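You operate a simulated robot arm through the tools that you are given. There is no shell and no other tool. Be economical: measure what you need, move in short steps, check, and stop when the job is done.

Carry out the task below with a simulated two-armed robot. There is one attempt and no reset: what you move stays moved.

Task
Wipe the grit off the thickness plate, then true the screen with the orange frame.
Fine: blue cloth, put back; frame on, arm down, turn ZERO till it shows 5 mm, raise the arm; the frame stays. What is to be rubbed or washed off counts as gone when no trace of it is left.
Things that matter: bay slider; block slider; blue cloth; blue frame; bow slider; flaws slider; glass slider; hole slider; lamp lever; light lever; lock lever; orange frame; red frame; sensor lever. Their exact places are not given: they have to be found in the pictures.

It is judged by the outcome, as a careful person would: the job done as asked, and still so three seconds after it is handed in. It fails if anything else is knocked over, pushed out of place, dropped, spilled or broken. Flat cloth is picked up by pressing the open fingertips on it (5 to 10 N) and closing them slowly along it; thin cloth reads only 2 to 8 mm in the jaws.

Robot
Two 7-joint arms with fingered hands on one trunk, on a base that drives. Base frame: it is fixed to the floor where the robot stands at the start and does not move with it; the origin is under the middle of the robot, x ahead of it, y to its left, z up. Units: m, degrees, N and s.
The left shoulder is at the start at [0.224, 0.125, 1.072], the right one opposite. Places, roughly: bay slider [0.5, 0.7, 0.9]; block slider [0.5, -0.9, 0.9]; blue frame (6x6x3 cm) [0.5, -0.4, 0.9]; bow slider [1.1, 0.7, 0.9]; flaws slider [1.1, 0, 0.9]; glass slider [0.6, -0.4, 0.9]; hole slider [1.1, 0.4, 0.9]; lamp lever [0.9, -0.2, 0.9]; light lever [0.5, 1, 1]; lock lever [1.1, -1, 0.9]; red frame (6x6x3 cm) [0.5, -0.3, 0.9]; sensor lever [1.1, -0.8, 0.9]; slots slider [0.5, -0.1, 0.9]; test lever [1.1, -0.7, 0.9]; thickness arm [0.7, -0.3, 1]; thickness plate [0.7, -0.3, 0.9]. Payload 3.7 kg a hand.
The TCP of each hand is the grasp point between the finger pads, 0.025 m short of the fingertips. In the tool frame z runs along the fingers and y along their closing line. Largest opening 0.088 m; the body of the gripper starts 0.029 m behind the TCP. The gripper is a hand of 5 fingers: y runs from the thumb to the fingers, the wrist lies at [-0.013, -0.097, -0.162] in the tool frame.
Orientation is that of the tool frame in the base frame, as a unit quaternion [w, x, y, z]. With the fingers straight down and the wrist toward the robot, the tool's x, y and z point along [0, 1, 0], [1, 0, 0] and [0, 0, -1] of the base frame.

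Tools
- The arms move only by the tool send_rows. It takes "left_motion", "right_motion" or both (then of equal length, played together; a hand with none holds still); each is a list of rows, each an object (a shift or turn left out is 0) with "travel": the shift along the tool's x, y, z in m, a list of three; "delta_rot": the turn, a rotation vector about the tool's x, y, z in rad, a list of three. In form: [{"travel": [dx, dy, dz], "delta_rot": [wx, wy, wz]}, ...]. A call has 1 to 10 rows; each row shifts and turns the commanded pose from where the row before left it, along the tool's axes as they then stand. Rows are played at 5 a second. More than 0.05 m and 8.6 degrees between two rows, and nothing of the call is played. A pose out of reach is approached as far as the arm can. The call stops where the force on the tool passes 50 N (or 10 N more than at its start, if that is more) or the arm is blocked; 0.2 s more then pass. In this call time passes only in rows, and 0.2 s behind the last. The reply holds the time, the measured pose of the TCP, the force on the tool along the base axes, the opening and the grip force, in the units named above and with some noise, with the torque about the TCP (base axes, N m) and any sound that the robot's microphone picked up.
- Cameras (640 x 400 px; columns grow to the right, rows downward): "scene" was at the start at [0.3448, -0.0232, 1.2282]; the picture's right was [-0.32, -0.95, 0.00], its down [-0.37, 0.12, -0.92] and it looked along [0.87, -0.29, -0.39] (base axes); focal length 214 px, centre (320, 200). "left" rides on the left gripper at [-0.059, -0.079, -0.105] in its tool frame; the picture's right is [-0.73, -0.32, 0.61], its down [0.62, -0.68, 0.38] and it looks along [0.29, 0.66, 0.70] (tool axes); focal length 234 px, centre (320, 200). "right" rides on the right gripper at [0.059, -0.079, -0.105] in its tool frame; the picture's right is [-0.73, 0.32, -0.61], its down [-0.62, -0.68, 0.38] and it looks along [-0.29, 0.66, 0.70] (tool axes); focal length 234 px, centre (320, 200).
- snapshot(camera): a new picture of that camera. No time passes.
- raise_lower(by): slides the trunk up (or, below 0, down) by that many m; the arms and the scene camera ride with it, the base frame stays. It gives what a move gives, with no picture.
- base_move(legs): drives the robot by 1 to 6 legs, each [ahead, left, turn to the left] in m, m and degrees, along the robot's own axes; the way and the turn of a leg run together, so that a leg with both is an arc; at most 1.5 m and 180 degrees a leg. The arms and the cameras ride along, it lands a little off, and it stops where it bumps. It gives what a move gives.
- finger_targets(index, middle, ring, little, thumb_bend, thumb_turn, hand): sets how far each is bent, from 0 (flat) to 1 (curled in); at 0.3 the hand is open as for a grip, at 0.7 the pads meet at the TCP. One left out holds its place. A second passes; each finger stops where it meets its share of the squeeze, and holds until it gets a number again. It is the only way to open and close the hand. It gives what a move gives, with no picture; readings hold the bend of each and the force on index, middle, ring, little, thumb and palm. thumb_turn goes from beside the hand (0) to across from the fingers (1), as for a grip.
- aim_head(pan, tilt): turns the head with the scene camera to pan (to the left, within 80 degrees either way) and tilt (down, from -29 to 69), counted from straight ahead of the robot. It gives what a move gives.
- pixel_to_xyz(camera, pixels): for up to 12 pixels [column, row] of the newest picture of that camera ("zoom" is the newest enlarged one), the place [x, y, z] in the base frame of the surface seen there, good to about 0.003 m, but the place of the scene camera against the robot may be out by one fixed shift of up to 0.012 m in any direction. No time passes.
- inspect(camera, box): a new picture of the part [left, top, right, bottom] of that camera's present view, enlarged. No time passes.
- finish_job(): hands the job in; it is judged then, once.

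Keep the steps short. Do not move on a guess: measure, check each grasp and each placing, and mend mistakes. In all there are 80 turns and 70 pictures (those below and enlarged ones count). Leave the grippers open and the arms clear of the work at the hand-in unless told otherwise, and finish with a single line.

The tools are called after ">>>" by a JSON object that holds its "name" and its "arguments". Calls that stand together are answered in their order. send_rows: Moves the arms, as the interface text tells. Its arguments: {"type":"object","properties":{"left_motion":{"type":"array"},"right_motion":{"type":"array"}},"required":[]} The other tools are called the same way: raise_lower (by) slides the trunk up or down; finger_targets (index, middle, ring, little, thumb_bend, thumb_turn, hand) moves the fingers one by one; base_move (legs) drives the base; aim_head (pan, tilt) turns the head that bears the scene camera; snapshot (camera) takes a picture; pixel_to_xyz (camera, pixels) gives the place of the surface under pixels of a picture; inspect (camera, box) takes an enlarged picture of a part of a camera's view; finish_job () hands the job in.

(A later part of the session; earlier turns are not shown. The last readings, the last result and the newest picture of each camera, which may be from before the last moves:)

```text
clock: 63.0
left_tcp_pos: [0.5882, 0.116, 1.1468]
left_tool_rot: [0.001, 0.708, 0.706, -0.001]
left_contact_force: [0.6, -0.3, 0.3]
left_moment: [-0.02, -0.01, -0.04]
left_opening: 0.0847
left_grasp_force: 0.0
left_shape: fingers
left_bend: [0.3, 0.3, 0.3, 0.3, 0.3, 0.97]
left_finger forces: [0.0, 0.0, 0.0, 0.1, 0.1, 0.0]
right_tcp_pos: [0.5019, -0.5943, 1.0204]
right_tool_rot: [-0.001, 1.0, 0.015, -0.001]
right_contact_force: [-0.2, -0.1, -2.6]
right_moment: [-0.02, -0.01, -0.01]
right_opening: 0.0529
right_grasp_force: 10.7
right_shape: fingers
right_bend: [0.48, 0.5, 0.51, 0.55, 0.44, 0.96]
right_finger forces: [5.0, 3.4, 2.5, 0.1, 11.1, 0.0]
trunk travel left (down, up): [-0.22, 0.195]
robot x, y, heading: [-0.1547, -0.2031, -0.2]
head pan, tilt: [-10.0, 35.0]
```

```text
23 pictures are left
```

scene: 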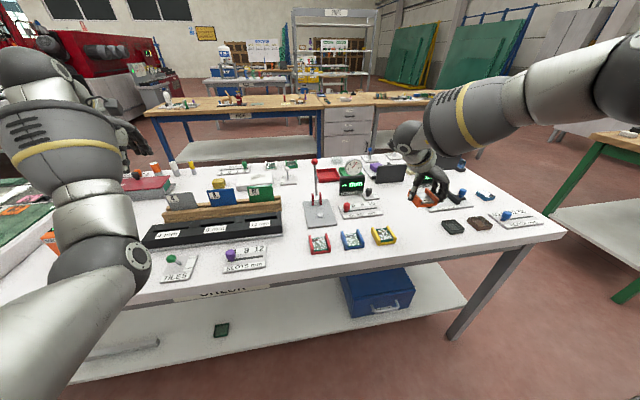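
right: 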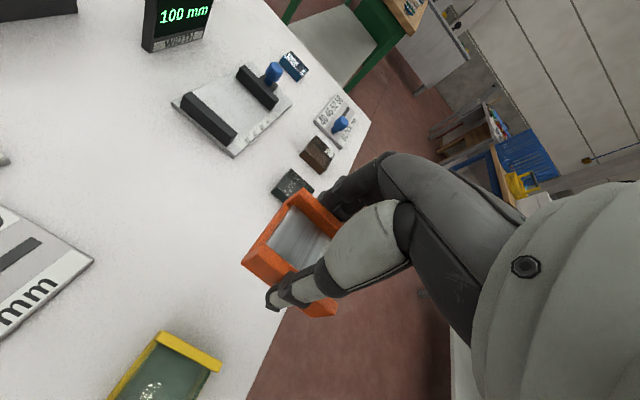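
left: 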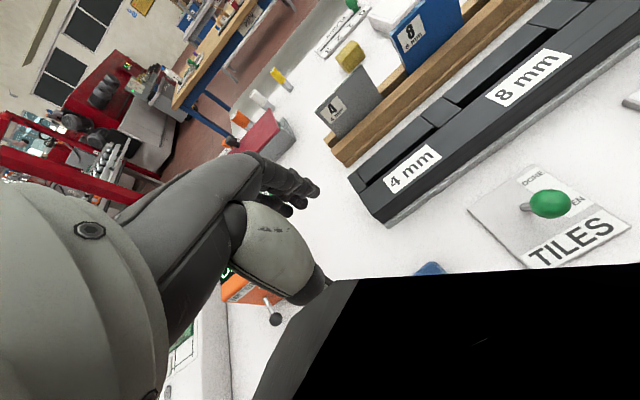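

Frame held level; left arm moved clear. Carry the frame over the gauge.

>>> {"name": "send_rows", "arguments": {"right_motion": [{"travel": [0.0185, -0.0383, 0]}, {"travel": [0.0185, -0.0383, 0]}, {"travel": [0.0185, -0.0383, 0]}, {"travel": [0.0185, -0.0383, 0]}, {"travel": [0.0185, -0.0383, 0]}, {"travel": [0.0185, -0.0383, 0]}, {"travel": [0.0185, -0.0383, 0], "delta_rot": [0, 0, 0.03]}, {"travel": [0, 0, 0.03]}]}}

>>> {"name": "snapshot", "arguments": {"camera": "right"}}

>>> {"name": "inspect", "arguments": {"camera": "scene", "box": [250, 130, 450, 260]}}

```text
clock: 64.8
left_tcp_pos: [0.5885, 0.1157, 1.1466]
left_tool_rot: [0.001, 0.708, 0.706, 0.0]
left_contact_force: [-0.1, -0.2, -0.6]
left_moment: [-0.01, 0.02, -0.01]
left_opening: 0.0847
left_grasp_force: 0.0
left_shape: fingers
left_bend: [0.3, 0.3, 0.3, 0.3, 0.3, 0.97]
left_finger forces: [0.0, 0.1, 0.0, 0.0, 0.1, 0.0]
right_tcp_pos: [0.4851, -0.4413, 1.0156]
right_tool_rot: [-0.001, 1.0, 0.001, 0.0]
right_contact_force: [0.3, 1.1, -2.2]
right_moment: [0.0, 0.0, 0.02]
right_opening: 0.0525
right_grasp_force: 10.9
right_shape: fingers
right_bend: [0.48, 0.51, 0.51, 0.55, 0.45, 0.96]
right_finger forces: [5.0, 3.2, 2.5, 0.0, 11.0, 0.1]
right hand out of reach, approached as far as the arm can: row 3, 4, 5, 6, 7, 8
trunk travel left (down, up): [-0.22, 0.195]
robot x, y, heading: [-0.1557, -0.2022, -0.2]
head pan, tilt: [-10.0, 35.0]
```

```text
22 pictures are left
```

right: 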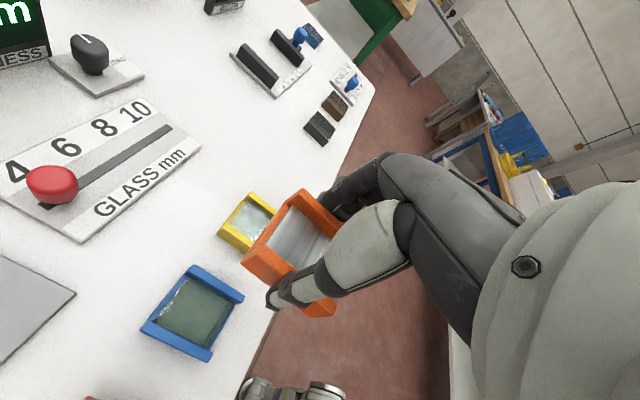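

```text
3.08 times, centred on (350, 195) of scene
```

zoom: 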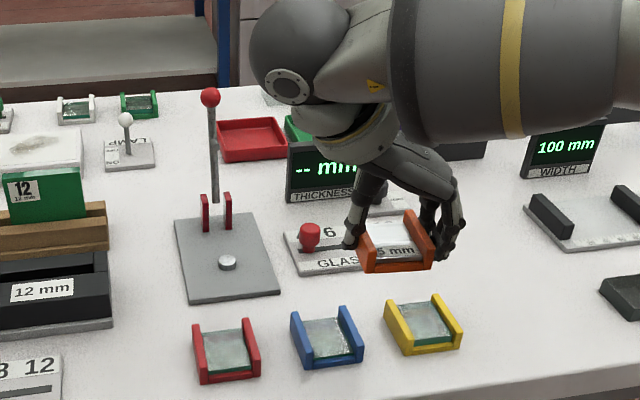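

The arm can't go further left in this turn, so I'll bring the hand back right a little and drive the base left and ahead instead.

>>> {"name": "send_rows", "arguments": {"right_motion": [{"travel": [0.004, 0.03, -0.005]}, {"travel": [0.004, 0.033, -0.005]}, {"travel": [0.004, 0.033, -0.005]}, {"travel": [0.004, 0.033, -0.005]}]}}

>>> {"name": "base_move", "arguments": {"legs": [[0, 0.25, 0], [0.09, 0, 0]]}}

>>> {"name": "snapshot", "arguments": {"camera": "right"}}

>>> {"name": "snapshot", "arguments": {"camera": "scene"}}

```text
clock: 65.8
left_tcp_pos: [0.5894, 0.1146, 1.1472]
left_tool_rot: [0.001, 0.708, 0.706, -0.001]
left_contact_force: [-0.5, 0.7, 0.3]
left_moment: [-0.02, 0.0, 0.0]
left_opening: 0.0847
left_grasp_force: 0.1
left_shape: fingers
left_bend: [0.3, 0.3, 0.3, 0.3, 0.3, 0.97]
left_finger forces: [0.0, 0.1, 0.1, 0.1, 0.0, 0.0]
right_tcp_pos: [0.5011, -0.5733, 1.0356]
right_tool_rot: [0.0, 1.0, 0.0, 0.0]
right_contact_force: [0.5, 1.0, -1.2]
right_moment: [-0.03, 0.0, 0.03]
right_opening: 0.0524
right_grasp_force: 10.5
right_shape: fingers
right_bend: [0.48, 0.51, 0.51, 0.55, 0.45, 0.96]
right_finger forces: [4.8, 3.1, 2.5, 0.0, 10.9, 0.0]
trunk travel left (down, up): [-0.22, 0.195]
robot x, y, heading: [-0.1578, -0.2058, -0.4]
head pan, tilt: [-10.0, 35.0]
```

```text
clock: 68.3
left_tcp_pos: [0.6755, 0.3737, 1.1479]
left_tool_rot: [0.001, 0.707, 0.707, 0.0]
left_contact_force: [0.9, 0.0, -0.1]
left_moment: [0.02, 0.02, 0.0]
left_opening: 0.0845
left_grasp_force: 0.0
left_shape: fingers
left_bend: [0.3, 0.3, 0.3, 0.3, 0.3, 0.97]
left_finger forces: [0.1, 0.0, 0.0, 0.0, 0.1, 0.0]
right_tcp_pos: [0.5919, -0.314, 1.0345]
right_tool_rot: [0.001, 1.0, 0.002, -0.001]
right_contact_force: [0.1, -1.3, -1.7]
right_moment: [0.0, 0.0, -0.01]
right_opening: 0.0523
right_grasp_force: 10.1
right_shape: fingers
right_bend: [0.48, 0.51, 0.51, 0.55, 0.45, 0.96]
right_finger forces: [4.9, 3.1, 2.5, 0.0, 10.8, 0.0]
trunk travel left (down, up): [-0.22, 0.195]
robot x, y, heading: [-0.0671, 0.0514, -0.0]
head pan, tilt: [-10.0, 35.0]
```

```text
20 pictures are left
```

right: 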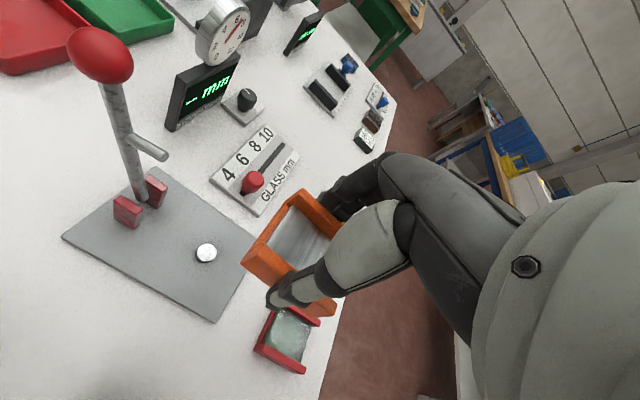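

```text
19 pictures are left
```

scene: 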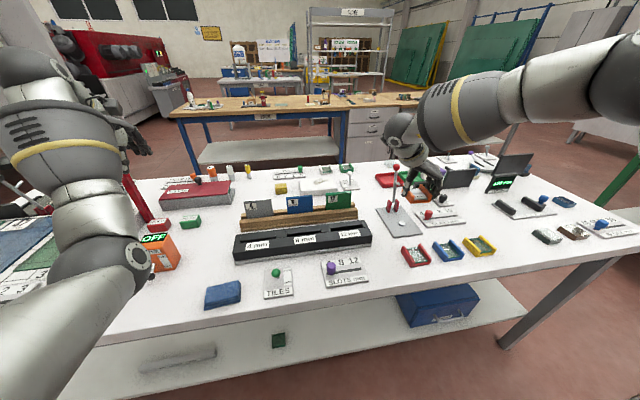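

Good: disc visible at (206,252) in the right view and the cloth lies in its place. Measure disc and held frame, and check the disc's cleanliness from this side.

>>> {"name": "pixel_to_xyz", "arguments": {"camera": "right", "pixels": [[206, 252], [199, 250], [213, 254], [207, 245], [205, 259], [130, 205], [150, 185], [155, 150], [307, 200], [250, 258], [290, 240], [260, 180]]}}

>>> {"name": "inspect", "arguments": {"camera": "right", "box": [181, 230, 231, 275]}}

```text
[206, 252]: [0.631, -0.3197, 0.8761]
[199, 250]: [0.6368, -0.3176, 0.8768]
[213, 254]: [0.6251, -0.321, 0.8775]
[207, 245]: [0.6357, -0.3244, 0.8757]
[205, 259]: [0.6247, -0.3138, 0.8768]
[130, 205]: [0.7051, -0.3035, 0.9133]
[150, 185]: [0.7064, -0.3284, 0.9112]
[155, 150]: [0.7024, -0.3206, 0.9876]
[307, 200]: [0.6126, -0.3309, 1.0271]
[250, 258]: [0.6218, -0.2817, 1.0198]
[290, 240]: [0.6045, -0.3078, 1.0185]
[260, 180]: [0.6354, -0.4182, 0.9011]
```

```text
8.89 times, centred on (206, 252) of right
```

zoom: 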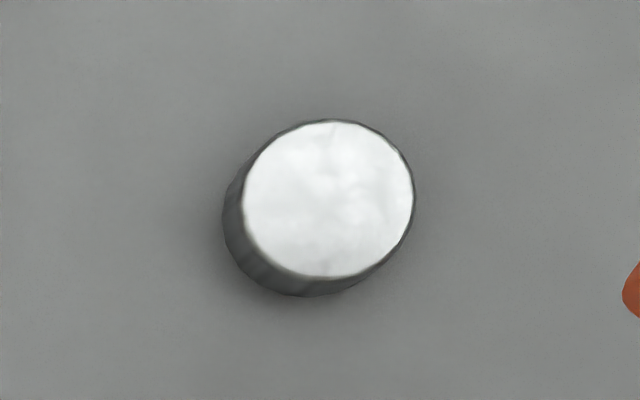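

Disc is clean; its centre is (0.631,-0.3195,0.876), and the arm posts centre on y≈-0.319. Move the frame over it and go down partway.

>>> {"name": "send_rows", "arguments": {"right_motion": [{"travel": [0.02, 0.003, 0.01]}, {"travel": [0.0185, 0.0025, 0.02]}, {"travel": [0, 0, 0.03]}, {"travel": [0, 0, 0.03]}, {"travel": [0, 0, 0.02]}]}}

>>> {"name": "snapshot", "arguments": {"camera": "right"}}

```text
clock: 69.5
left_tcp_pos: [0.6753, 0.3734, 1.148]
left_tool_rot: [0.0, 0.707, 0.707, 0.001]
left_contact_force: [-0.5, 0.3, 0.1]
left_moment: [0.02, 0.01, 0.0]
left_opening: 0.0844
left_grasp_force: 0.0
left_shape: fingers
left_bend: [0.3, 0.3, 0.3, 0.3, 0.3, 0.97]
left_finger forces: [0.0, 0.0, 0.0, 0.1, 0.1, 0.1]
right_tcp_pos: [0.6223, -0.3218, 0.9298]
right_tool_rot: [0.0, 1.0, 0.002, 0.0]
right_contact_force: [0.1, 0.6, -0.1]
right_moment: [0.01, 0.03, 0.02]
right_opening: 0.0524
right_grasp_force: 10.6
right_shape: fingers
right_bend: [0.48, 0.51, 0.51, 0.55, 0.45, 0.96]
right_finger forces: [4.9, 3.1, 2.6, 0.0, 10.8, 0.0]
right hand out of reach, approached as far as the arm can: row 5
trunk travel left (down, up): [-0.22, 0.195]
robot x, y, heading: [-0.0679, 0.0513, 0.0]
head pan, tilt: [-10.0, 35.0]
```

```text
17 pictures are left
```

right: 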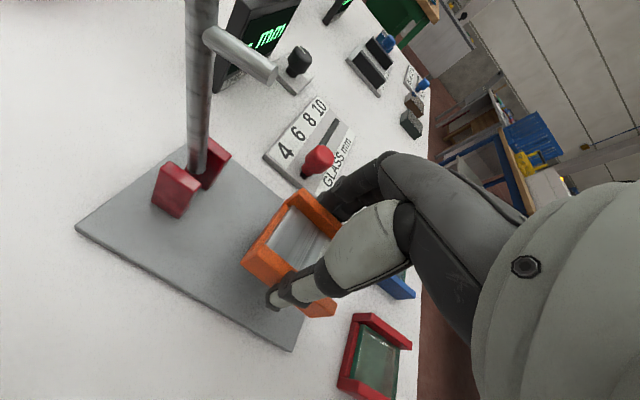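

Near the reach limit; I'll draw the hand back 30 mm, drive 40 mm ahead, so the arm is less stretched.

>>> {"name": "send_rows", "arguments": {"right_motion": [{"travel": [-0.02, 0, 0]}, {"travel": [-0.02, 0, 0]}]}}

>>> {"name": "base_move", "arguments": {"legs": [[0.04, 0, 0]]}}

```text
clock: 70.2
left_tcp_pos: [0.6737, 0.3741, 1.1475]
left_tool_rot: [0.001, 0.707, 0.707, 0.0]
left_contact_force: [0.5, -0.3, -0.8]
left_moment: [0.01, -0.02, -0.01]
left_opening: 0.0845
left_grasp_force: 0.0
left_shape: fingers
left_bend: [0.3, 0.3, 0.3, 0.3, 0.3, 0.97]
left_finger forces: [0.0, 0.0, 0.0, 0.1, 0.0, 0.1]
right_tcp_pos: [0.5819, -0.3222, 0.9314]
right_tool_rot: [0.0, 1.0, 0.003, 0.001]
right_contact_force: [0.3, 0.1, -0.7]
right_moment: [0.0, 0.0, -0.01]
right_opening: 0.0522
right_grasp_force: 10.3
right_shape: fingers
right_bend: [0.48, 0.51, 0.51, 0.55, 0.45, 0.96]
right_finger forces: [4.8, 3.1, 2.5, 0.0, 10.7, 0.1]
trunk travel left (down, up): [-0.22, 0.195]
robot x, y, heading: [-0.0715, 0.0549, 0.0]
head pan, tilt: [-10.0, 35.0]
```

```text
clock: 71.0
left_tcp_pos: [0.7155, 0.3742, 1.1463]
left_tool_rot: [0.0, 0.707, 0.707, 0.0]
left_contact_force: [-0.4, 0.0, 0.2]
left_moment: [0.01, -0.04, -0.01]
left_opening: 0.0847
left_grasp_force: 0.2
left_shape: fingers
left_bend: [0.3, 0.3, 0.3, 0.3, 0.3, 0.97]
left_finger forces: [0.0, 0.0, 0.0, 0.0, 0.0, 0.0]
right_tcp_pos: [0.6234, -0.3225, 0.9291]
right_tool_rot: [0.0, 1.0, 0.003, -0.002]
right_contact_force: [-0.5, -0.4, -1.0]
right_moment: [-0.01, 0.04, -0.03]
right_opening: 0.0525
right_grasp_force: 10.4
right_shape: fingers
right_bend: [0.48, 0.51, 0.51, 0.55, 0.45, 0.96]
right_finger forces: [4.8, 3.2, 2.4, 0.2, 10.7, 0.0]
trunk travel left (down, up): [-0.22, 0.195]
robot x, y, heading: [-0.0264, 0.0518, 0.1]
head pan, tilt: [-10.0, 35.0]
```

Now adjust to (0.631,-0.3195) and lower to just above expected contact.

>>> {"name": "send_rows", "arguments": {"right_motion": [{"travel": [0.008, -0.003, 0]}, {"travel": [0, 0, 0.012]}, {"travel": [0, 0, 0.01]}]}}

>>> {"name": "snapshot", "arguments": {"camera": "right"}}

```text
clock: 71.8
left_tcp_pos: [0.7149, 0.3733, 1.1464]
left_tool_rot: [0.0, 0.707, 0.707, 0.0]
left_contact_force: [-0.4, 0.5, -0.2]
left_moment: [-0.02, 0.0, -0.02]
left_opening: 0.0849
left_grasp_force: 0.1
left_shape: fingers
left_bend: [0.3, 0.3, 0.3, 0.3, 0.3, 0.97]
left_finger forces: [0.0, 0.1, 0.1, 0.1, 0.0, 0.1]
right_tcp_pos: [0.6303, -0.3185, 0.907]
right_tool_rot: [-0.002, 1.0, 0.003, -0.001]
right_contact_force: [-0.3, 0.5, -1.4]
right_moment: [-0.01, 0.01, -0.01]
right_opening: 0.0523
right_grasp_force: 10.5
right_shape: fingers
right_bend: [0.48, 0.51, 0.51, 0.55, 0.45, 0.96]
right_finger forces: [4.8, 3.1, 2.3, 0.0, 10.8, 0.0]
trunk travel left (down, up): [-0.22, 0.195]
robot x, y, heading: [-0.0305, 0.0468, -0.3]
head pan, tilt: [-10.0, 35.0]
```

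```text
16 pictures are left
```

right: 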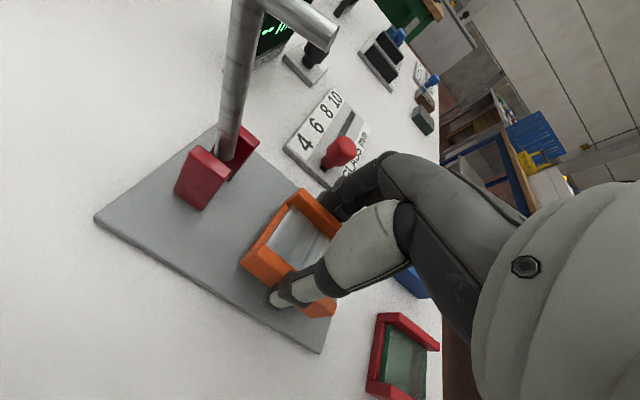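

The finger backs are near the red GLASS knob at (340,153), so I'll release only slightly later. Lower gently now.

>>> {"name": "send_rows", "arguments": {"right_motion": [{"travel": [0, 0, 0.004]}, {"travel": [0, 0, 0.003]}, {"travel": [0, 0, 0.0015]}]}}

```text
clock: 72.6
left_tcp_pos: [0.7148, 0.373, 1.1474]
left_tool_rot: [0.001, 0.707, 0.707, 0.0]
left_contact_force: [-0.1, 0.3, 0.0]
left_moment: [0.02, -0.03, 0.0]
left_opening: 0.0845
left_grasp_force: 0.0
left_shape: fingers
left_bend: [0.3, 0.3, 0.3, 0.3, 0.3, 0.97]
left_finger forces: [0.0, 0.1, 0.0, 0.0, 0.1, 0.1]
right_tcp_pos: [0.6292, -0.3178, 0.8993]
right_tool_rot: [0.0, 1.0, 0.003, 0.0]
right_contact_force: [0.1, -0.5, -1.3]
right_moment: [-0.04, 0.02, -0.02]
right_opening: 0.0522
right_grasp_force: 10.8
right_shape: fingers
right_bend: [0.48, 0.51, 0.51, 0.55, 0.45, 0.96]
right_finger forces: [4.8, 3.2, 2.6, 0.0, 10.8, 0.0]
trunk travel left (down, up): [-0.22, 0.195]
robot x, y, heading: [-0.0259, 0.0543, -0.1]
head pan, tilt: [-10.0, 35.0]
```

>>> {"name": "send_rows", "arguments": {"right_motion": [{"travel": [0.001, 0.001, 0.0015]}, {"travel": [0, 0, 0.0015]}]}}

```text
clock: 73.2
left_tcp_pos: [0.7144, 0.3743, 1.1474]
left_tool_rot: [0.001, 0.707, 0.707, 0.0]
left_contact_force: [0.0, 0.4, -0.5]
left_moment: [0.0, -0.02, 0.02]
left_opening: 0.0843
left_grasp_force: 0.1
left_shape: fingers
left_bend: [0.3, 0.3, 0.3, 0.3, 0.3, 0.97]
left_finger forces: [0.1, 0.1, 0.1, 0.1, 0.1, 0.0]
right_tcp_pos: [0.6312, -0.3189, 0.8983]
right_tool_rot: [0.0, 1.0, 0.003, 0.001]
right_contact_force: [-1.3, -0.7, 7.7]
right_moment: [-0.14, 0.05, -0.02]
right_opening: 0.0524
right_grasp_force: 10.9
right_shape: fingers
right_bend: [0.48, 0.51, 0.51, 0.55, 0.45, 0.96]
right_finger forces: [4.8, 3.5, 2.7, 0.0, 11.9, 0.0]
trunk travel left (down, up): [-0.22, 0.195]
robot x, y, heading: [-0.0313, 0.0509, -0.1]
head pan, tilt: [-10.0, 35.0]
```

Contact at z 0.898, just where the plate should meet the disc. Release a little.

>>> {"name": "finger_targets", "arguments": {"hand": "right", "index": 0.42, "middle": 0.43, "ring": 0.43, "little": 0.43, "thumb_bend": 0.37}}

>>> {"name": "send_rows", "arguments": {"right_motion": [{"travel": [0, 0, -0.01]}, {"travel": [0, 0, -0.02]}, {"travel": [0, 0, -0.04]}, {"travel": [-0.03, 0, -0.03]}, {"travel": [-0.04, 0.02, 0]}, {"travel": [-0.04, 0.02, 0]}]}}

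>>> {"name": "snapshot", "arguments": {"camera": "right"}}

```text
clock: 74.2
left_tcp_pos: [0.7155, 0.3748, 1.1468]
left_tool_rot: [0.001, 0.707, 0.707, 0.0]
left_contact_force: [0.1, 0.2, 0.6]
left_moment: [-0.03, -0.03, -0.01]
left_opening: 0.0846
left_grasp_force: 0.0
left_shape: fingers
left_bend: [0.3, 0.3, 0.3, 0.3, 0.3, 0.97]
left_finger forces: [0.0, 0.0, 0.1, 0.0, 0.0, 0.0]
right_tcp_pos: [0.6311, -0.3188, 0.8972]
right_tool_rot: [0.0, 1.0, 0.002, -0.001]
right_contact_force: [-0.1, 1.2, 1.7]
right_moment: [-0.08, 0.0, -0.01]
right_opening: 0.0644
right_grasp_force: 1.0
right_shape: fingers
right_bend: [0.42, 0.44, 0.43, 0.43, 0.37, 0.97]
right_finger forces: [0.1, 1.7, 0.0, 0.0, 0.1, 0.1]
trunk travel left (down, up): [-0.22, 0.195]
robot x, y, heading: [-0.0259, 0.0494, -0.2]
head pan, tilt: [-10.0, 35.0]
```

```text
clock: 75.6
left_tcp_pos: [0.7136, 0.3732, 1.148]
left_tool_rot: [0.001, 0.707, 0.707, 0.001]
left_contact_force: [-0.2, -1.1, -0.5]
left_moment: [-0.01, 0.01, 0.02]
left_opening: 0.0846
left_grasp_force: 0.1
left_shape: fingers
left_bend: [0.3, 0.3, 0.3, 0.3, 0.3, 0.97]
left_finger forces: [0.1, 0.1, 0.0, 0.0, 0.1, 0.0]
right_tcp_pos: [0.5202, -0.3608, 0.9987]
right_tool_rot: [-0.001, 1.0, 0.002, 0.0]
right_contact_force: [0.4, 0.3, 0.3]
right_moment: [-0.05, 0.01, -0.02]
right_opening: 0.0644
right_grasp_force: 0.0
right_shape: fingers
right_bend: [0.42, 0.43, 0.43, 0.43, 0.37, 0.97]
right_finger forces: [0.0, 0.0, 0.0, 0.1, 0.0, 0.0]
trunk travel left (down, up): [-0.22, 0.195]
robot x, y, heading: [-0.0278, 0.0515, 0.1]
head pan, tilt: [-10.0, 35.0]
```

```text
15 pictures are left
```

right: 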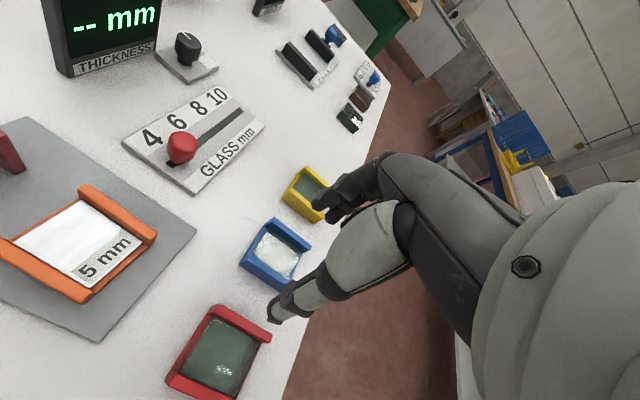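

The frame sits squarely over the disc. I'll verify its centre, then turn the right hand back to the natural pose (wrist toward robot) for working the arm, rising as it turns.

>>> {"name": "pixel_to_xyz", "arguments": {"camera": "right", "pixels": [[84, 190], [118, 212], [150, 234], [5, 243], [40, 267], [80, 294], [75, 235], [187, 42]]}}

>>> {"name": "send_rows", "arguments": {"right_motion": [{"travel": [0, 0, -0.03], "delta_rot": [0, 0, -0.1428]}, {"travel": [0, 0, -0.03], "delta_rot": [0, 0, -0.1428]}, {"travel": [0, 0, -0.03], "delta_rot": [0, 0, -0.1428]}, {"delta_rot": [0, 0, -0.1428]}, {"delta_rot": [0, 0, -0.1428]}, {"delta_rot": [0, 0, -0.1428]}, {"delta_rot": [0, 0, -0.1428]}, {"delta_rot": [0, 0, -0.1428]}, {"delta_rot": [0, 0, -0.1428]}, {"delta_rot": [0, 0, -0.1428]}]}}

```text
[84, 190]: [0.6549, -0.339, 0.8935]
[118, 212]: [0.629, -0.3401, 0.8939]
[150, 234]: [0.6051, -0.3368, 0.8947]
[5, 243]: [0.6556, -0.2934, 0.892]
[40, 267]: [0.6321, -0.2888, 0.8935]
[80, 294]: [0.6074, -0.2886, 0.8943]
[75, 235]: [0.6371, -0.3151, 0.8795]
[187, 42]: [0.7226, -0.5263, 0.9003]
```

```text
clock: 77.8
left_tcp_pos: [0.7153, 0.3752, 1.1461]
left_tool_rot: [0.0, 0.708, 0.707, -0.001]
left_contact_force: [-1.4, 0.6, 0.6]
left_moment: [0.0, 0.0, 0.02]
left_opening: 0.0846
left_grasp_force: 0.1
left_shape: fingers
left_bend: [0.3, 0.3, 0.3, 0.3, 0.3, 0.97]
left_finger forces: [0.1, 0.0, 0.1, 0.0, 0.1, 0.0]
right_tcp_pos: [0.5207, -0.3597, 1.0856]
right_tool_rot: [0.0, 0.753, 0.658, 0.0]
right_contact_force: [0.3, -0.5, 0.3]
right_moment: [-0.01, -0.01, -0.01]
right_opening: 0.0643
right_grasp_force: 0.2
right_shape: fingers
right_bend: [0.42, 0.43, 0.43, 0.43, 0.37, 0.97]
right_finger forces: [0.0, 0.0, 0.0, 0.0, 0.0, 0.0]
trunk travel left (down, up): [-0.22, 0.195]
robot x, y, heading: [-0.03, 0.0541, -0.2]
head pan, tilt: [-10.0, 35.0]
```

Frame centre (0.631,-0.315), ZERO knob at (0.7226,-0.526, top 0.900). Now over the arm's red ball at about (0.7236,-0.325,1.027).

>>> {"name": "send_rows", "arguments": {"right_motion": [{"travel": [0, 0, -0.04], "delta_rot": [0, 0, -0.133]}, {"travel": [0.0072, 0.0406, 0]}, {"travel": [0.0072, 0.0406, 0]}, {"travel": [0.0072, 0.0406, 0]}, {"travel": [0.0072, 0.0406, 0]}, {"travel": [0.0072, 0.0406, 0]}]}}

>>> {"name": "snapshot", "arguments": {"camera": "right"}}

```text
clock: 79.2
left_tcp_pos: [0.7165, 0.3754, 1.1444]
left_tool_rot: [0.001, 0.707, 0.707, -0.001]
left_contact_force: [0.3, 0.4, -0.1]
left_moment: [0.0, 0.0, -0.03]
left_opening: 0.0845
left_grasp_force: 0.0
left_shape: fingers
left_bend: [0.3, 0.3, 0.3, 0.3, 0.3, 0.97]
left_finger forces: [0.0, 0.0, 0.0, 0.0, 0.0, 0.0]
right_tcp_pos: [0.7284, -0.3225, 1.1238]
right_tool_rot: [-0.002, 0.709, 0.705, 0.0]
right_contact_force: [0.3, -0.8, -1.1]
right_moment: [0.03, 0.0, 0.03]
right_opening: 0.0646
right_grasp_force: 0.1
right_shape: fingers
right_bend: [0.42, 0.43, 0.43, 0.43, 0.37, 0.97]
right_finger forces: [0.0, 0.1, 0.1, 0.0, 0.0, 0.0]
trunk travel left (down, up): [-0.22, 0.195]
robot x, y, heading: [-0.0236, 0.0536, 0.1]
head pan, tilt: [-10.0, 35.0]
```

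```text
14 pictures are left
```

right: 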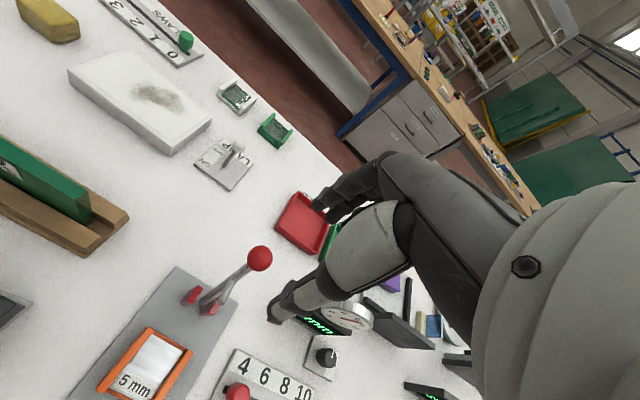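

The red ball (260,258) is right beneath the grasp point. Measure and descend to it.

>>> {"name": "pixel_to_xyz", "arguments": {"camera": "right", "pixels": [[260, 258], [252, 250], [268, 266], [225, 295]]}}

>>> {"name": "send_rows", "arguments": {"right_motion": [{"travel": [0, -0.004, 0.03]}, {"travel": [0, 0, 0.03]}, {"travel": [0, 0, 0.022]}]}}

>>> {"name": "snapshot", "arguments": {"camera": "right"}}

```text
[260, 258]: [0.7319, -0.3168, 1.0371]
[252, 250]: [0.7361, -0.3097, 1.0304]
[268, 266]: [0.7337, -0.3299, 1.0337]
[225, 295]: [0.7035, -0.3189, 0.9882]
```

```text
clock: 80.0
left_tcp_pos: [0.7146, 0.3728, 1.1466]
left_tool_rot: [0.0, 0.707, 0.708, 0.0]
left_contact_force: [-0.2, 0.6, 0.3]
left_moment: [0.03, -0.02, 0.04]
left_opening: 0.0843
left_grasp_force: 0.1
left_shape: fingers
left_bend: [0.3, 0.3, 0.3, 0.3, 0.3, 0.97]
left_finger forces: [0.0, 0.0, 0.0, 0.0, 0.0, 0.0]
right_tcp_pos: [0.7206, -0.325, 1.0445]
right_tool_rot: [0.0, 0.709, 0.705, -0.001]
right_contact_force: [-0.8, 0.6, 0.9]
right_moment: [-0.02, 0.04, 0.01]
right_opening: 0.0643
right_grasp_force: 0.1
right_shape: fingers
right_bend: [0.42, 0.43, 0.43, 0.43, 0.37, 0.97]
right_finger forces: [0.0, 0.0, 0.0, 0.0, 0.0, 0.0]
trunk travel left (down, up): [-0.22, 0.195]
robot x, y, heading: [-0.0261, 0.0524, 0.2]
head pan, tilt: [-10.0, 35.0]
```

```text
13 pictures are left
```

right: 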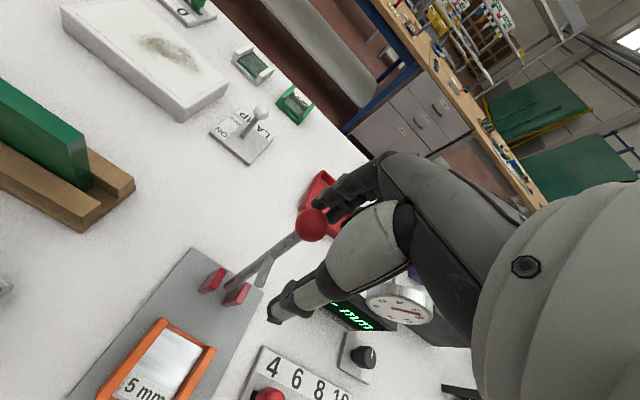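

The ball is between fingers and thumb, a few mm ahead-left of centre; I'll centre and close loosely around it.

>>> {"name": "send_rows", "arguments": {"right_motion": [{"travel": [0.005, 0.008, 0.004]}]}}

>>> {"name": "finger_targets", "arguments": {"hand": "right", "index": 0.57, "middle": 0.57, "ring": 0.57, "little": 0.57, "thumb_bend": 0.55}}

```text
clock: 80.4
left_tcp_pos: [0.7145, 0.374, 1.146]
left_tool_rot: [0.001, 0.707, 0.707, 0.0]
left_contact_force: [-0.6, -0.2, -0.6]
left_moment: [0.01, 0.0, -0.04]
left_opening: 0.0847
left_grasp_force: 0.0
left_shape: fingers
left_bend: [0.3, 0.3, 0.3, 0.3, 0.3, 0.97]
left_finger forces: [0.1, 0.0, 0.1, 0.2, 0.0, 0.1]
right_tcp_pos: [0.7284, -0.3198, 1.0402]
right_tool_rot: [-0.001, 0.709, 0.705, -0.001]
right_contact_force: [-1.5, 0.3, -0.6]
right_moment: [-0.01, 0.01, 0.02]
right_opening: 0.0644
right_grasp_force: 0.0
right_shape: fingers
right_bend: [0.42, 0.43, 0.43, 0.43, 0.37, 0.97]
right_finger forces: [0.0, 0.0, 0.0, 0.1, 0.1, 0.0]
trunk travel left (down, up): [-0.22, 0.195]
robot x, y, heading: [-0.027, 0.0497, 0.3]
head pan, tilt: [-10.0, 35.0]
```

```text
clock: 81.4
left_tcp_pos: [0.7141, 0.3731, 1.1467]
left_tool_rot: [0.0, 0.707, 0.708, -0.001]
left_contact_force: [1.2, 0.0, -0.8]
left_moment: [0.02, 0.0, -0.04]
left_opening: 0.0844
left_grasp_force: 0.1
left_shape: fingers
left_bend: [0.3, 0.3, 0.3, 0.3, 0.3, 0.97]
left_finger forces: [0.1, 0.0, 0.0, 0.0, 0.0, 0.0]
right_tcp_pos: [0.728, -0.3208, 1.0416]
right_tool_rot: [0.001, 0.708, 0.706, 0.0]
right_contact_force: [0.7, -0.4, 0.5]
right_moment: [-0.02, 0.0, 0.02]
right_opening: 0.0305
right_grasp_force: 0.2
right_shape: fingers
right_bend: [0.55, 0.56, 0.56, 0.56, 0.55, 0.97]
right_finger forces: [0.3, 0.0, 0.1, 0.0, 0.0, 0.0]
trunk travel left (down, up): [-0.22, 0.195]
robot x, y, heading: [-0.0296, 0.051, 0.1]
head pan, tilt: [-10.0, 35.0]
```

Caged loosely (30 mm opening). Pull the ball toward the robot along its arc (pivot ≈ (0.701, 0.905), R≈0.125), first to about 36° past vertical.

>>> {"name": "send_rows", "arguments": {"right_motion": [{"travel": [0, -0.0274, -0.003]}, {"travel": [0, -0.0259, 0.0027]}, {"travel": [0, -0.0248, 0.0081]}, {"travel": [0, -0.0225, 0.013]}]}}

>>> {"name": "snapshot", "arguments": {"camera": "right"}}

```text
clock: 82.4
left_tcp_pos: [0.7144, 0.3746, 1.1474]
left_tool_rot: [0.001, 0.707, 0.707, 0.0]
left_contact_force: [-1.0, 0.3, 0.5]
left_moment: [-0.02, -0.01, 0.01]
left_opening: 0.0848
left_grasp_force: 0.1
left_shape: fingers
left_bend: [0.3, 0.3, 0.3, 0.3, 0.3, 0.97]
left_finger forces: [0.0, 0.0, 0.1, 0.0, 0.1, 0.1]
right_tcp_pos: [0.628, -0.3192, 1.0192]
right_tool_rot: [0.0, 0.709, 0.705, 0.0]
right_contact_force: [-0.6, 0.1, -0.1]
right_moment: [-0.03, 0.01, 0.01]
right_opening: 0.0305
right_grasp_force: 0.2
right_shape: fingers
right_bend: [0.56, 0.56, 0.56, 0.56, 0.54, 0.97]
right_finger forces: [0.0, 0.0, 0.0, 0.0, 0.6, 0.0]
trunk travel left (down, up): [-0.22, 0.195]
robot x, y, heading: [-0.0276, 0.0551, -0.1]
head pan, tilt: [-10.0, 35.0]
```

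```text
12 pictures are left
```

right: 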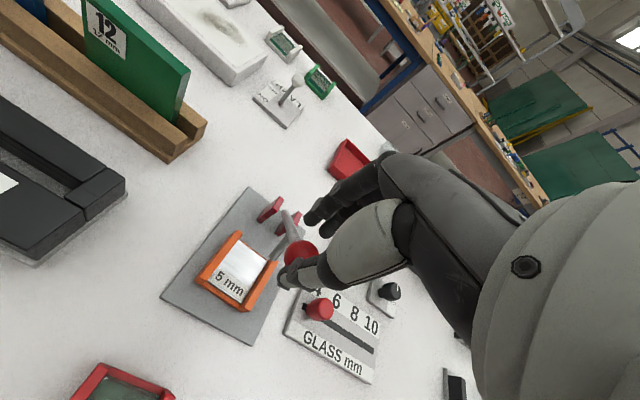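

The arm leans on the thumb (0.6 N), i.e. it tends to fall by its own weight. I'll take a firmer grip and keep lowering along the arc, hand rising slightly relative to the ball so the stem clears the fingertips.

>>> {"name": "finger_targets", "arguments": {"hand": "right", "index": 0.62, "middle": 0.62, "ring": 0.62, "little": 0.6, "thumb_bend": 0.6}}

>>> {"name": "send_rows", "arguments": {"right_motion": [{"travel": [0, -0.0196, 0.0138]}, {"travel": [0, -0.0153, 0.0181]}, {"travel": [0, -0.0092, 0.0177]}]}}

>>> {"name": "inspect", "arguments": {"camera": "right", "box": [180, 150, 420, 350]}}

```text
clock: 83.4
left_tcp_pos: [0.7149, 0.374, 1.1475]
left_tool_rot: [0.001, 0.707, 0.707, 0.0]
left_contact_force: [-0.2, -0.2, -0.3]
left_moment: [-0.04, 0.01, 0.02]
left_opening: 0.0847
left_grasp_force: 0.0
left_shape: fingers
left_bend: [0.3, 0.3, 0.3, 0.3, 0.3, 0.97]
left_finger forces: [0.0, 0.0, 0.0, 0.0, 0.0, 0.1]
right_tcp_pos: [0.6271, -0.3204, 1.0208]
right_tool_rot: [0.0, 0.709, 0.705, 0.0]
right_contact_force: [-2.2, 0.2, 1.9]
right_moment: [-0.02, 0.06, -0.01]
right_opening: 0.0213
right_grasp_force: 1.7
right_shape: fingers
right_bend: [0.62, 0.62, 0.62, 0.6, 0.57, 0.97]
right_finger forces: [0.1, 0.1, 0.0, 0.1, 2.5, 0.0]
trunk travel left (down, up): [-0.22, 0.195]
robot x, y, heading: [-0.0283, 0.0554, 0.2]
head pan, tilt: [-10.0, 35.0]
```

```text
clock: 84.2
left_tcp_pos: [0.7163, 0.3742, 1.1465]
left_tool_rot: [0.0, 0.707, 0.707, 0.0]
left_contact_force: [0.2, 0.4, 0.7]
left_moment: [0.02, 0.01, 0.02]
left_opening: 0.0844
left_grasp_force: 0.0
left_shape: fingers
left_bend: [0.3, 0.3, 0.3, 0.3, 0.3, 0.97]
left_finger forces: [0.1, 0.1, 0.1, 0.1, 0.1, 0.1]
right_tcp_pos: [0.584, -0.3203, 0.9702]
right_tool_rot: [-0.001, 0.71, 0.704, 0.0]
right_contact_force: [1.1, -0.3, -0.3]
right_moment: [-0.02, 0.01, -0.02]
right_opening: 0.0182
right_grasp_force: 0.1
right_shape: fingers
right_bend: [0.62, 0.62, 0.62, 0.6, 0.6, 0.97]
right_finger forces: [0.0, 0.0, 0.0, 0.1, 0.0, 0.0]
trunk travel left (down, up): [-0.22, 0.195]
robot x, y, heading: [-0.0299, 0.0513, 0.1]
head pan, tilt: [-10.0, 35.0]
```

```text
2.00 times, centred on (300, 250) of right
```

zoom: 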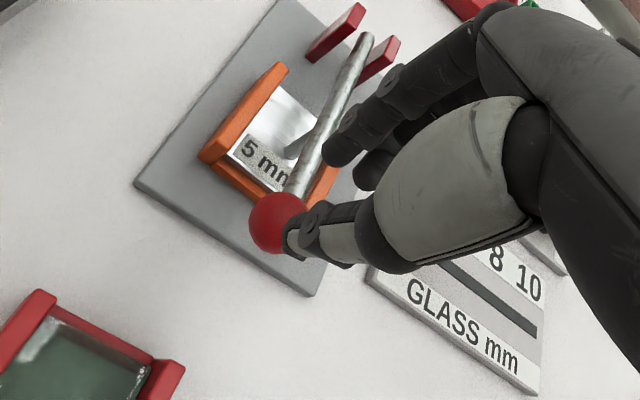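

The arm has come down with its stub on the plate. Lift the hand clear and read the display.

>>> {"name": "send_rows", "arguments": {"right_motion": [{"travel": [0, 0, -0.04]}, {"travel": [0, 0, -0.045]}, {"travel": [-0.03, 0, -0.03]}, {"travel": [-0.045, 0, 0]}, {"travel": [-0.045, 0, 0]}]}}

>>> {"name": "inspect", "arguments": {"camera": "scene", "box": [360, 150, 500, 260]}}

```text
clock: 85.4
left_tcp_pos: [0.7155, 0.3727, 1.1468]
left_tool_rot: [0.0, 0.707, 0.707, 0.0]
left_contact_force: [0.7, -0.6, -0.7]
left_moment: [0.04, 0.01, -0.01]
left_opening: 0.0844
left_grasp_force: 0.0
left_shape: fingers
left_bend: [0.3, 0.3, 0.3, 0.3, 0.3, 0.97]
left_finger forces: [0.0, 0.1, 0.0, 0.1, 0.0, 0.0]
right_tcp_pos: [0.5812, -0.4367, 1.0863]
right_tool_rot: [0.0, 0.709, 0.706, 0.001]
right_contact_force: [0.5, 0.5, -0.2]
right_moment: [0.02, 0.0, 0.0]
right_opening: 0.0182
right_grasp_force: 0.2
right_shape: fingers
right_bend: [0.62, 0.62, 0.62, 0.6, 0.6, 0.97]
right_finger forces: [0.0, 0.0, 0.0, 0.1, 0.0, 0.0]
trunk travel left (down, up): [-0.22, 0.195]
robot x, y, heading: [-0.0262, 0.0526, -0.1]
head pan, tilt: [-10.0, 35.0]
```

```text
3.64 times, centred on (430, 205) of scene
```

zoom: 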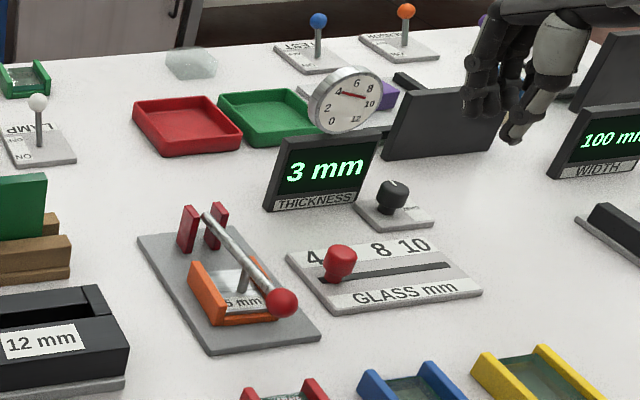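

It reads 3 mm; ZERO must bring it to 5. Measure the display's right edge and the knob to plan the grip.

>>> {"name": "pixel_to_xyz", "arguments": {"camera": "zoom", "pixels": [[376, 150], [370, 195], [268, 205], [392, 188], [390, 205], [362, 212], [432, 225], [395, 140], [392, 158], [505, 120], [380, 90], [404, 196]]}}

>>> {"name": "snapshot", "arguments": {"camera": "right"}}

```text
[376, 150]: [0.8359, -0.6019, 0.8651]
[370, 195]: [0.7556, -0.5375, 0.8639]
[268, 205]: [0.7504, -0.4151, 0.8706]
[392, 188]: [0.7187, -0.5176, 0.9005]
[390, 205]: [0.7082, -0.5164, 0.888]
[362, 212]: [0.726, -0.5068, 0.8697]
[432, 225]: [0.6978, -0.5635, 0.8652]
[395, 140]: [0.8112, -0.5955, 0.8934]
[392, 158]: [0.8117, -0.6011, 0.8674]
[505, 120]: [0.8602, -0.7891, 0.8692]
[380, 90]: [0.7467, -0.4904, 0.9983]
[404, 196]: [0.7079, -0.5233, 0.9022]
```

```text
9 pictures are left
```

right: 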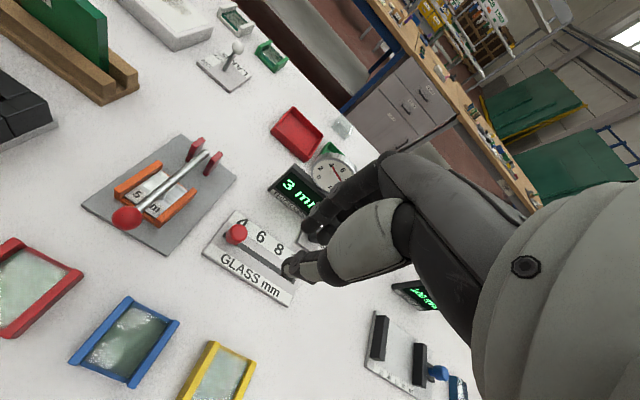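

The knob (0.72,-0.523) stands just in front-right of the display (x≈0.75, edge y≈-0.51), so the hand should grip it with the wrist to the left (θ≈-90°) and lean back toward the robot. Turn the hand accordingly at a safe height, opening the fingers.

>>> {"name": "send_rows", "arguments": {"right_motion": [{"travel": [-0.049, 0, 0]}, {"travel": [-0.045, 0, 0]}, {"delta_rot": [0, 0, 0.149]}, {"delta_rot": [0, 0, 0.149]}, {"delta_rot": [0, 0, 0.149]}, {"delta_rot": [0, 0, 0.149]}, {"delta_rot": [0, 0, 0.149]}, {"delta_rot": [0, 0, 0.149]}, {"delta_rot": [0, 0, 0.149]}, {"delta_rot": [0, 0, 0.149]}]}}

>>> {"name": "send_rows", "arguments": {"right_motion": [{"delta_rot": [0, 0, 0.149]}, {"delta_rot": [0, 0, 0.149]}, {"delta_rot": [0, 0, 0.08]}, {"delta_rot": [0, 0.149, 0]}, {"delta_rot": [0, 0.149, 0]}]}}

>>> {"name": "finger_targets", "arguments": {"hand": "right", "index": 0.44, "middle": 0.44, "ring": 0.44, "little": 0.44, "thumb_bend": 0.44}}

>>> {"name": "snapshot", "arguments": {"camera": "right"}}

```text
clock: 87.6
left_tcp_pos: [0.7148, 0.374, 1.1465]
left_tool_rot: [0.002, 0.707, 0.707, -0.001]
left_contact_force: [0.7, 0.6, 0.1]
left_moment: [-0.01, -0.01, -0.01]
left_opening: 0.0845
left_grasp_force: 0.1
left_shape: fingers
left_bend: [0.3, 0.3, 0.3, 0.3, 0.3, 0.97]
left_finger forces: [0.0, 0.1, 0.0, 0.0, 0.0, 0.0]
right_tcp_pos: [0.5829, -0.4485, 1.0862]
right_tool_rot: [0.0, 0.983, 0.183, 0.001]
right_contact_force: [-0.3, -0.1, 0.2]
right_moment: [-0.01, 0.02, 0.0]
right_opening: 0.0174
right_grasp_force: 0.0
right_shape: fingers
right_bend: [0.62, 0.62, 0.62, 0.6, 0.6, 0.97]
right_finger forces: [0.1, 0.0, 0.0, 0.0, 0.1, 0.0]
right hand out of reach, approached as far as the arm can: row 1, 2
trunk travel left (down, up): [-0.22, 0.195]
robot x, y, heading: [-0.028, 0.0551, 0.0]
head pan, tilt: [-10.0, 35.0]
```

```text
clock: 88.8
left_tcp_pos: [0.7136, 0.3743, 1.1474]
left_tool_rot: [0.001, 0.707, 0.707, 0.001]
left_contact_force: [-1.1, 0.4, -0.5]
left_moment: [0.02, 0.0, -0.03]
left_opening: 0.0843
left_grasp_force: 0.1
left_shape: fingers
left_bend: [0.3, 0.3, 0.3, 0.3, 0.3, 0.97]
left_finger forces: [0.0, 0.0, 0.0, 0.0, 0.0, 0.0]
right_tcp_pos: [0.5818, -0.4491, 1.0863]
right_tool_rot: [0.001, 0.989, -0.003, 0.149]
right_contact_force: [0.2, -0.8, -0.2]
right_moment: [0.01, -0.02, -0.01]
right_opening: 0.0173
right_grasp_force: 0.0
right_shape: fingers
right_bend: [0.62, 0.62, 0.62, 0.6, 0.6, 0.97]
right_finger forces: [0.1, 0.0, 0.1, 0.0, 0.1, 0.1]
trunk travel left (down, up): [-0.22, 0.195]
robot x, y, heading: [-0.0266, 0.0538, 0.3]
head pan, tilt: [-10.0, 35.0]
```

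```text
clock: 89.8
left_tcp_pos: [0.7152, 0.3748, 1.1469]
left_tool_rot: [0.001, 0.707, 0.707, -0.001]
left_contact_force: [-0.2, -0.9, 0.4]
left_moment: [0.0, -0.01, -0.01]
left_opening: 0.0844
left_grasp_force: 0.0
left_shape: fingers
left_bend: [0.3, 0.3, 0.3, 0.3, 0.3, 0.97]
left_finger forces: [0.0, 0.0, 0.1, 0.0, 0.0, 0.0]
right_tcp_pos: [0.5817, -0.4501, 1.0862]
right_tool_rot: [-0.001, 0.989, -0.003, 0.148]
right_contact_force: [-0.7, 0.1, -0.7]
right_moment: [-0.01, 0.01, -0.02]
right_opening: 0.0545
right_grasp_force: 0.1
right_shape: fingers
right_bend: [0.44, 0.44, 0.44, 0.44, 0.44, 0.97]
right_finger forces: [0.1, 0.0, 0.0, 0.0, 0.0, 0.0]
trunk travel left (down, up): [-0.22, 0.195]
robot x, y, heading: [-0.0251, 0.0513, 0.0]
head pan, tilt: [-10.0, 35.0]
```

```text
8 pictures are left
```

right: 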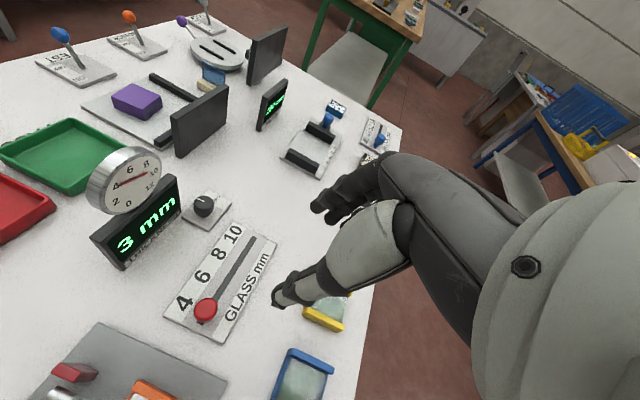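

A clear view: knob at (203,204). Measure it and the display's near edges.

>>> {"name": "pixel_to_xyz", "arguments": {"camera": "right", "pixels": [[203, 202], [196, 200], [211, 202], [203, 212], [177, 180], [178, 210], [174, 195], [158, 165], [125, 180], [105, 255], [203, 196], [220, 222]]}}

>>> {"name": "inspect", "arguments": {"camera": "right", "box": [150, 160, 260, 240]}}

```text
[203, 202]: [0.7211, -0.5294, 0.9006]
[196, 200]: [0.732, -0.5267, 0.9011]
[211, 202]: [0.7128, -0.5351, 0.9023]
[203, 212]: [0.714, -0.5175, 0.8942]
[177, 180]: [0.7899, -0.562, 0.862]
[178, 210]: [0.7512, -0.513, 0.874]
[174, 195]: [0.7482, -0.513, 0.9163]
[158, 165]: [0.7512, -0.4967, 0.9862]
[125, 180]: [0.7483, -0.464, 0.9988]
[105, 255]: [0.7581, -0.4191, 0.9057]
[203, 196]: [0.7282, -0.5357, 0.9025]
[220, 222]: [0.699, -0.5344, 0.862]
```

```text
5.00 times, centred on (205, 200) of right
```

zoom: 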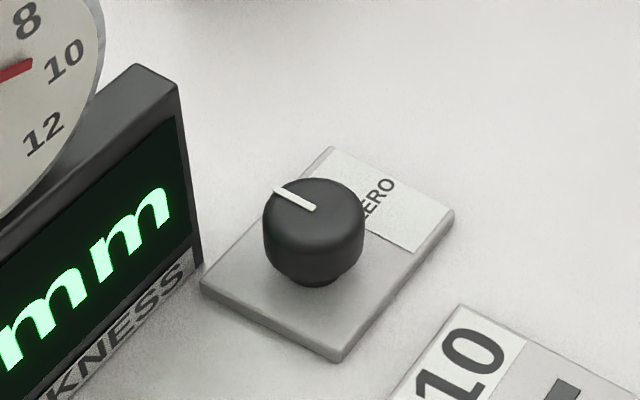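

Knob centre (0.722,-0.5275), top 0.9005; display's right edge y≈-0.514, face x≈0.748. Approach to above the knob with the leaned hand.

>>> {"name": "send_rows", "arguments": {"right_motion": [{"travel": [0.018, 0.0155, 0.034]}, {"travel": [0.018, 0.0155, 0.034]}, {"travel": [0.018, 0.0155, 0.034]}, {"travel": [0.018, 0.0155, 0.034]}, {"travel": [0.018, 0.0155, 0.034]}]}}

>>> {"name": "snapshot", "arguments": {"camera": "right"}}

```text
clock: 91.0
left_tcp_pos: [0.7148, 0.373, 1.1463]
left_tool_rot: [0.0, 0.707, 0.707, 0.0]
left_contact_force: [0.0, 0.0, 0.1]
left_moment: [-0.03, 0.0, 0.0]
left_opening: 0.0844
left_grasp_force: 0.1
left_shape: fingers
left_bend: [0.3, 0.3, 0.3, 0.3, 0.3, 0.97]
left_finger forces: [0.0, 0.0, 0.0, 0.0, 0.0, 0.0]
right_tcp_pos: [0.7057, -0.5223, 0.9571]
right_tool_rot: [0.0, 0.989, -0.002, 0.148]
right_contact_force: [0.6, 0.7, -1.2]
right_moment: [0.02, 0.01, 0.02]
right_opening: 0.0544
right_grasp_force: 0.1
right_shape: fingers
right_bend: [0.44, 0.44, 0.44, 0.44, 0.44, 0.97]
right_finger forces: [0.0, 0.1, 0.1, 0.0, 0.1, 0.0]
right hand out of reach, approached as far as the arm can: row 5
trunk travel left (down, up): [-0.22, 0.195]
robot x, y, heading: [-0.0306, 0.0504, 0.0]
head pan, tilt: [-10.0, 35.0]
```

```text
6 pictures are left
```

right: 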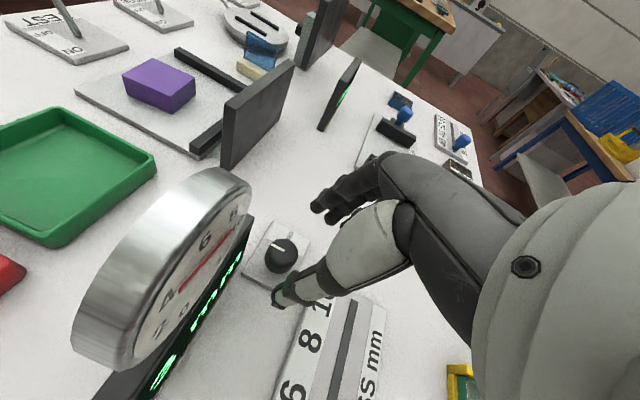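

Short by ~12 mm at the reach limit. Pull the hand back/up slightly and drive 45 mm ahead.

>>> {"name": "send_rows", "arguments": {"right_motion": [{"travel": [-0.0228, 0.003, -0.028]}]}}

>>> {"name": "base_move", "arguments": {"legs": [[0.042, 0, 0]]}}

```text
clock: 91.4
left_tcp_pos: [0.7135, 0.374, 1.1496]
left_tool_rot: [0.001, 0.707, 0.707, 0.001]
left_contact_force: [0.0, -0.6, 1.4]
left_moment: [0.03, -0.02, -0.01]
left_opening: 0.0845
left_grasp_force: 0.1
left_shape: fingers
left_bend: [0.3, 0.3, 0.3, 0.3, 0.3, 0.97]
left_finger forces: [0.0, 0.0, 0.0, 0.0, 0.1, 0.0]
right_tcp_pos: [0.6751, -0.5261, 0.9774]
right_tool_rot: [0.001, 0.989, -0.003, 0.15]
right_contact_force: [-0.4, -0.4, 0.6]
right_moment: [-0.03, 0.04, 0.04]
right_opening: 0.0546
right_grasp_force: 0.0
right_shape: fingers
right_bend: [0.44, 0.44, 0.44, 0.44, 0.44, 0.97]
right_finger forces: [0.1, 0.0, 0.0, 0.1, 0.0, 0.0]
trunk travel left (down, up): [-0.22, 0.195]
robot x, y, heading: [-0.0275, 0.052, 0.1]
head pan, tilt: [-10.0, 35.0]
```

```text
clock: 92.3
left_tcp_pos: [0.7582, 0.3738, 1.1471]
left_tool_rot: [0.001, 0.707, 0.707, 0.0]
left_contact_force: [0.6, -0.1, 0.6]
left_moment: [0.03, -0.03, 0.01]
left_opening: 0.085
left_grasp_force: 0.0
left_shape: fingers
left_bend: [0.3, 0.3, 0.3, 0.3, 0.3, 0.97]
left_finger forces: [0.0, 0.0, 0.0, 0.1, 0.0, 0.0]
right_tcp_pos: [0.7195, -0.5269, 0.975]
right_tool_rot: [0.0, 0.989, -0.003, 0.149]
right_contact_force: [-0.5, 0.1, -0.1]
right_moment: [-0.02, 0.03, -0.01]
right_opening: 0.0546
right_grasp_force: 0.1
right_shape: fingers
right_bend: [0.44, 0.44, 0.44, 0.44, 0.44, 0.97]
right_finger forces: [0.1, 0.0, 0.0, 0.1, 0.0, 0.0]
trunk travel left (down, up): [-0.22, 0.195]
robot x, y, heading: [0.0114, 0.0523, 0.2]
head pan, tilt: [-10.0, 35.0]
```

Now at (0.7195,-0.527,0.975). Straight down to the knob.

>>> {"name": "send_rows", "arguments": {"right_motion": [{"travel": [-0.0072, 0, 0.0215]}, {"travel": [-0.0072, 0, 0.0215]}, {"travel": [-0.007, 0, 0.0215]}]}}

>>> {"name": "snapshot", "arguments": {"camera": "right"}}

```text
clock: 93.1
left_tcp_pos: [0.7568, 0.3728, 1.1462]
left_tool_rot: [0.0, 0.707, 0.707, 0.0]
left_contact_force: [1.2, 0.0, 0.0]
left_moment: [0.0, 0.0, 0.0]
left_opening: 0.0845
left_grasp_force: 0.1
left_shape: fingers
left_bend: [0.3, 0.3, 0.3, 0.3, 0.3, 0.97]
left_finger forces: [0.1, 0.0, 0.1, 0.0, 0.1, 0.1]
right_tcp_pos: [0.7175, -0.5258, 0.9062]
right_tool_rot: [0.0, 0.989, -0.003, 0.149]
right_contact_force: [-0.8, 0.0, 0.3]
right_moment: [0.02, 0.04, 0.02]
right_opening: 0.0543
right_grasp_force: 0.2
right_shape: fingers
right_bend: [0.44, 0.44, 0.44, 0.44, 0.44, 0.97]
right_finger forces: [0.0, 0.0, 0.0, 0.0, 0.0, 0.1]
trunk travel left (down, up): [-0.22, 0.195]
robot x, y, heading: [0.0159, 0.0517, -0.2]
head pan, tilt: [-10.0, 35.0]
```

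```text
5 pictures are left
```

right: 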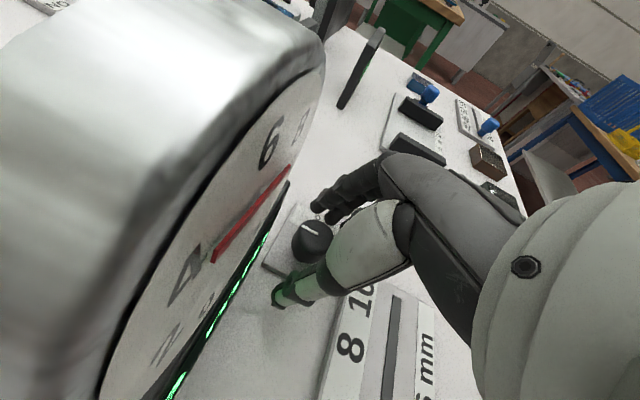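

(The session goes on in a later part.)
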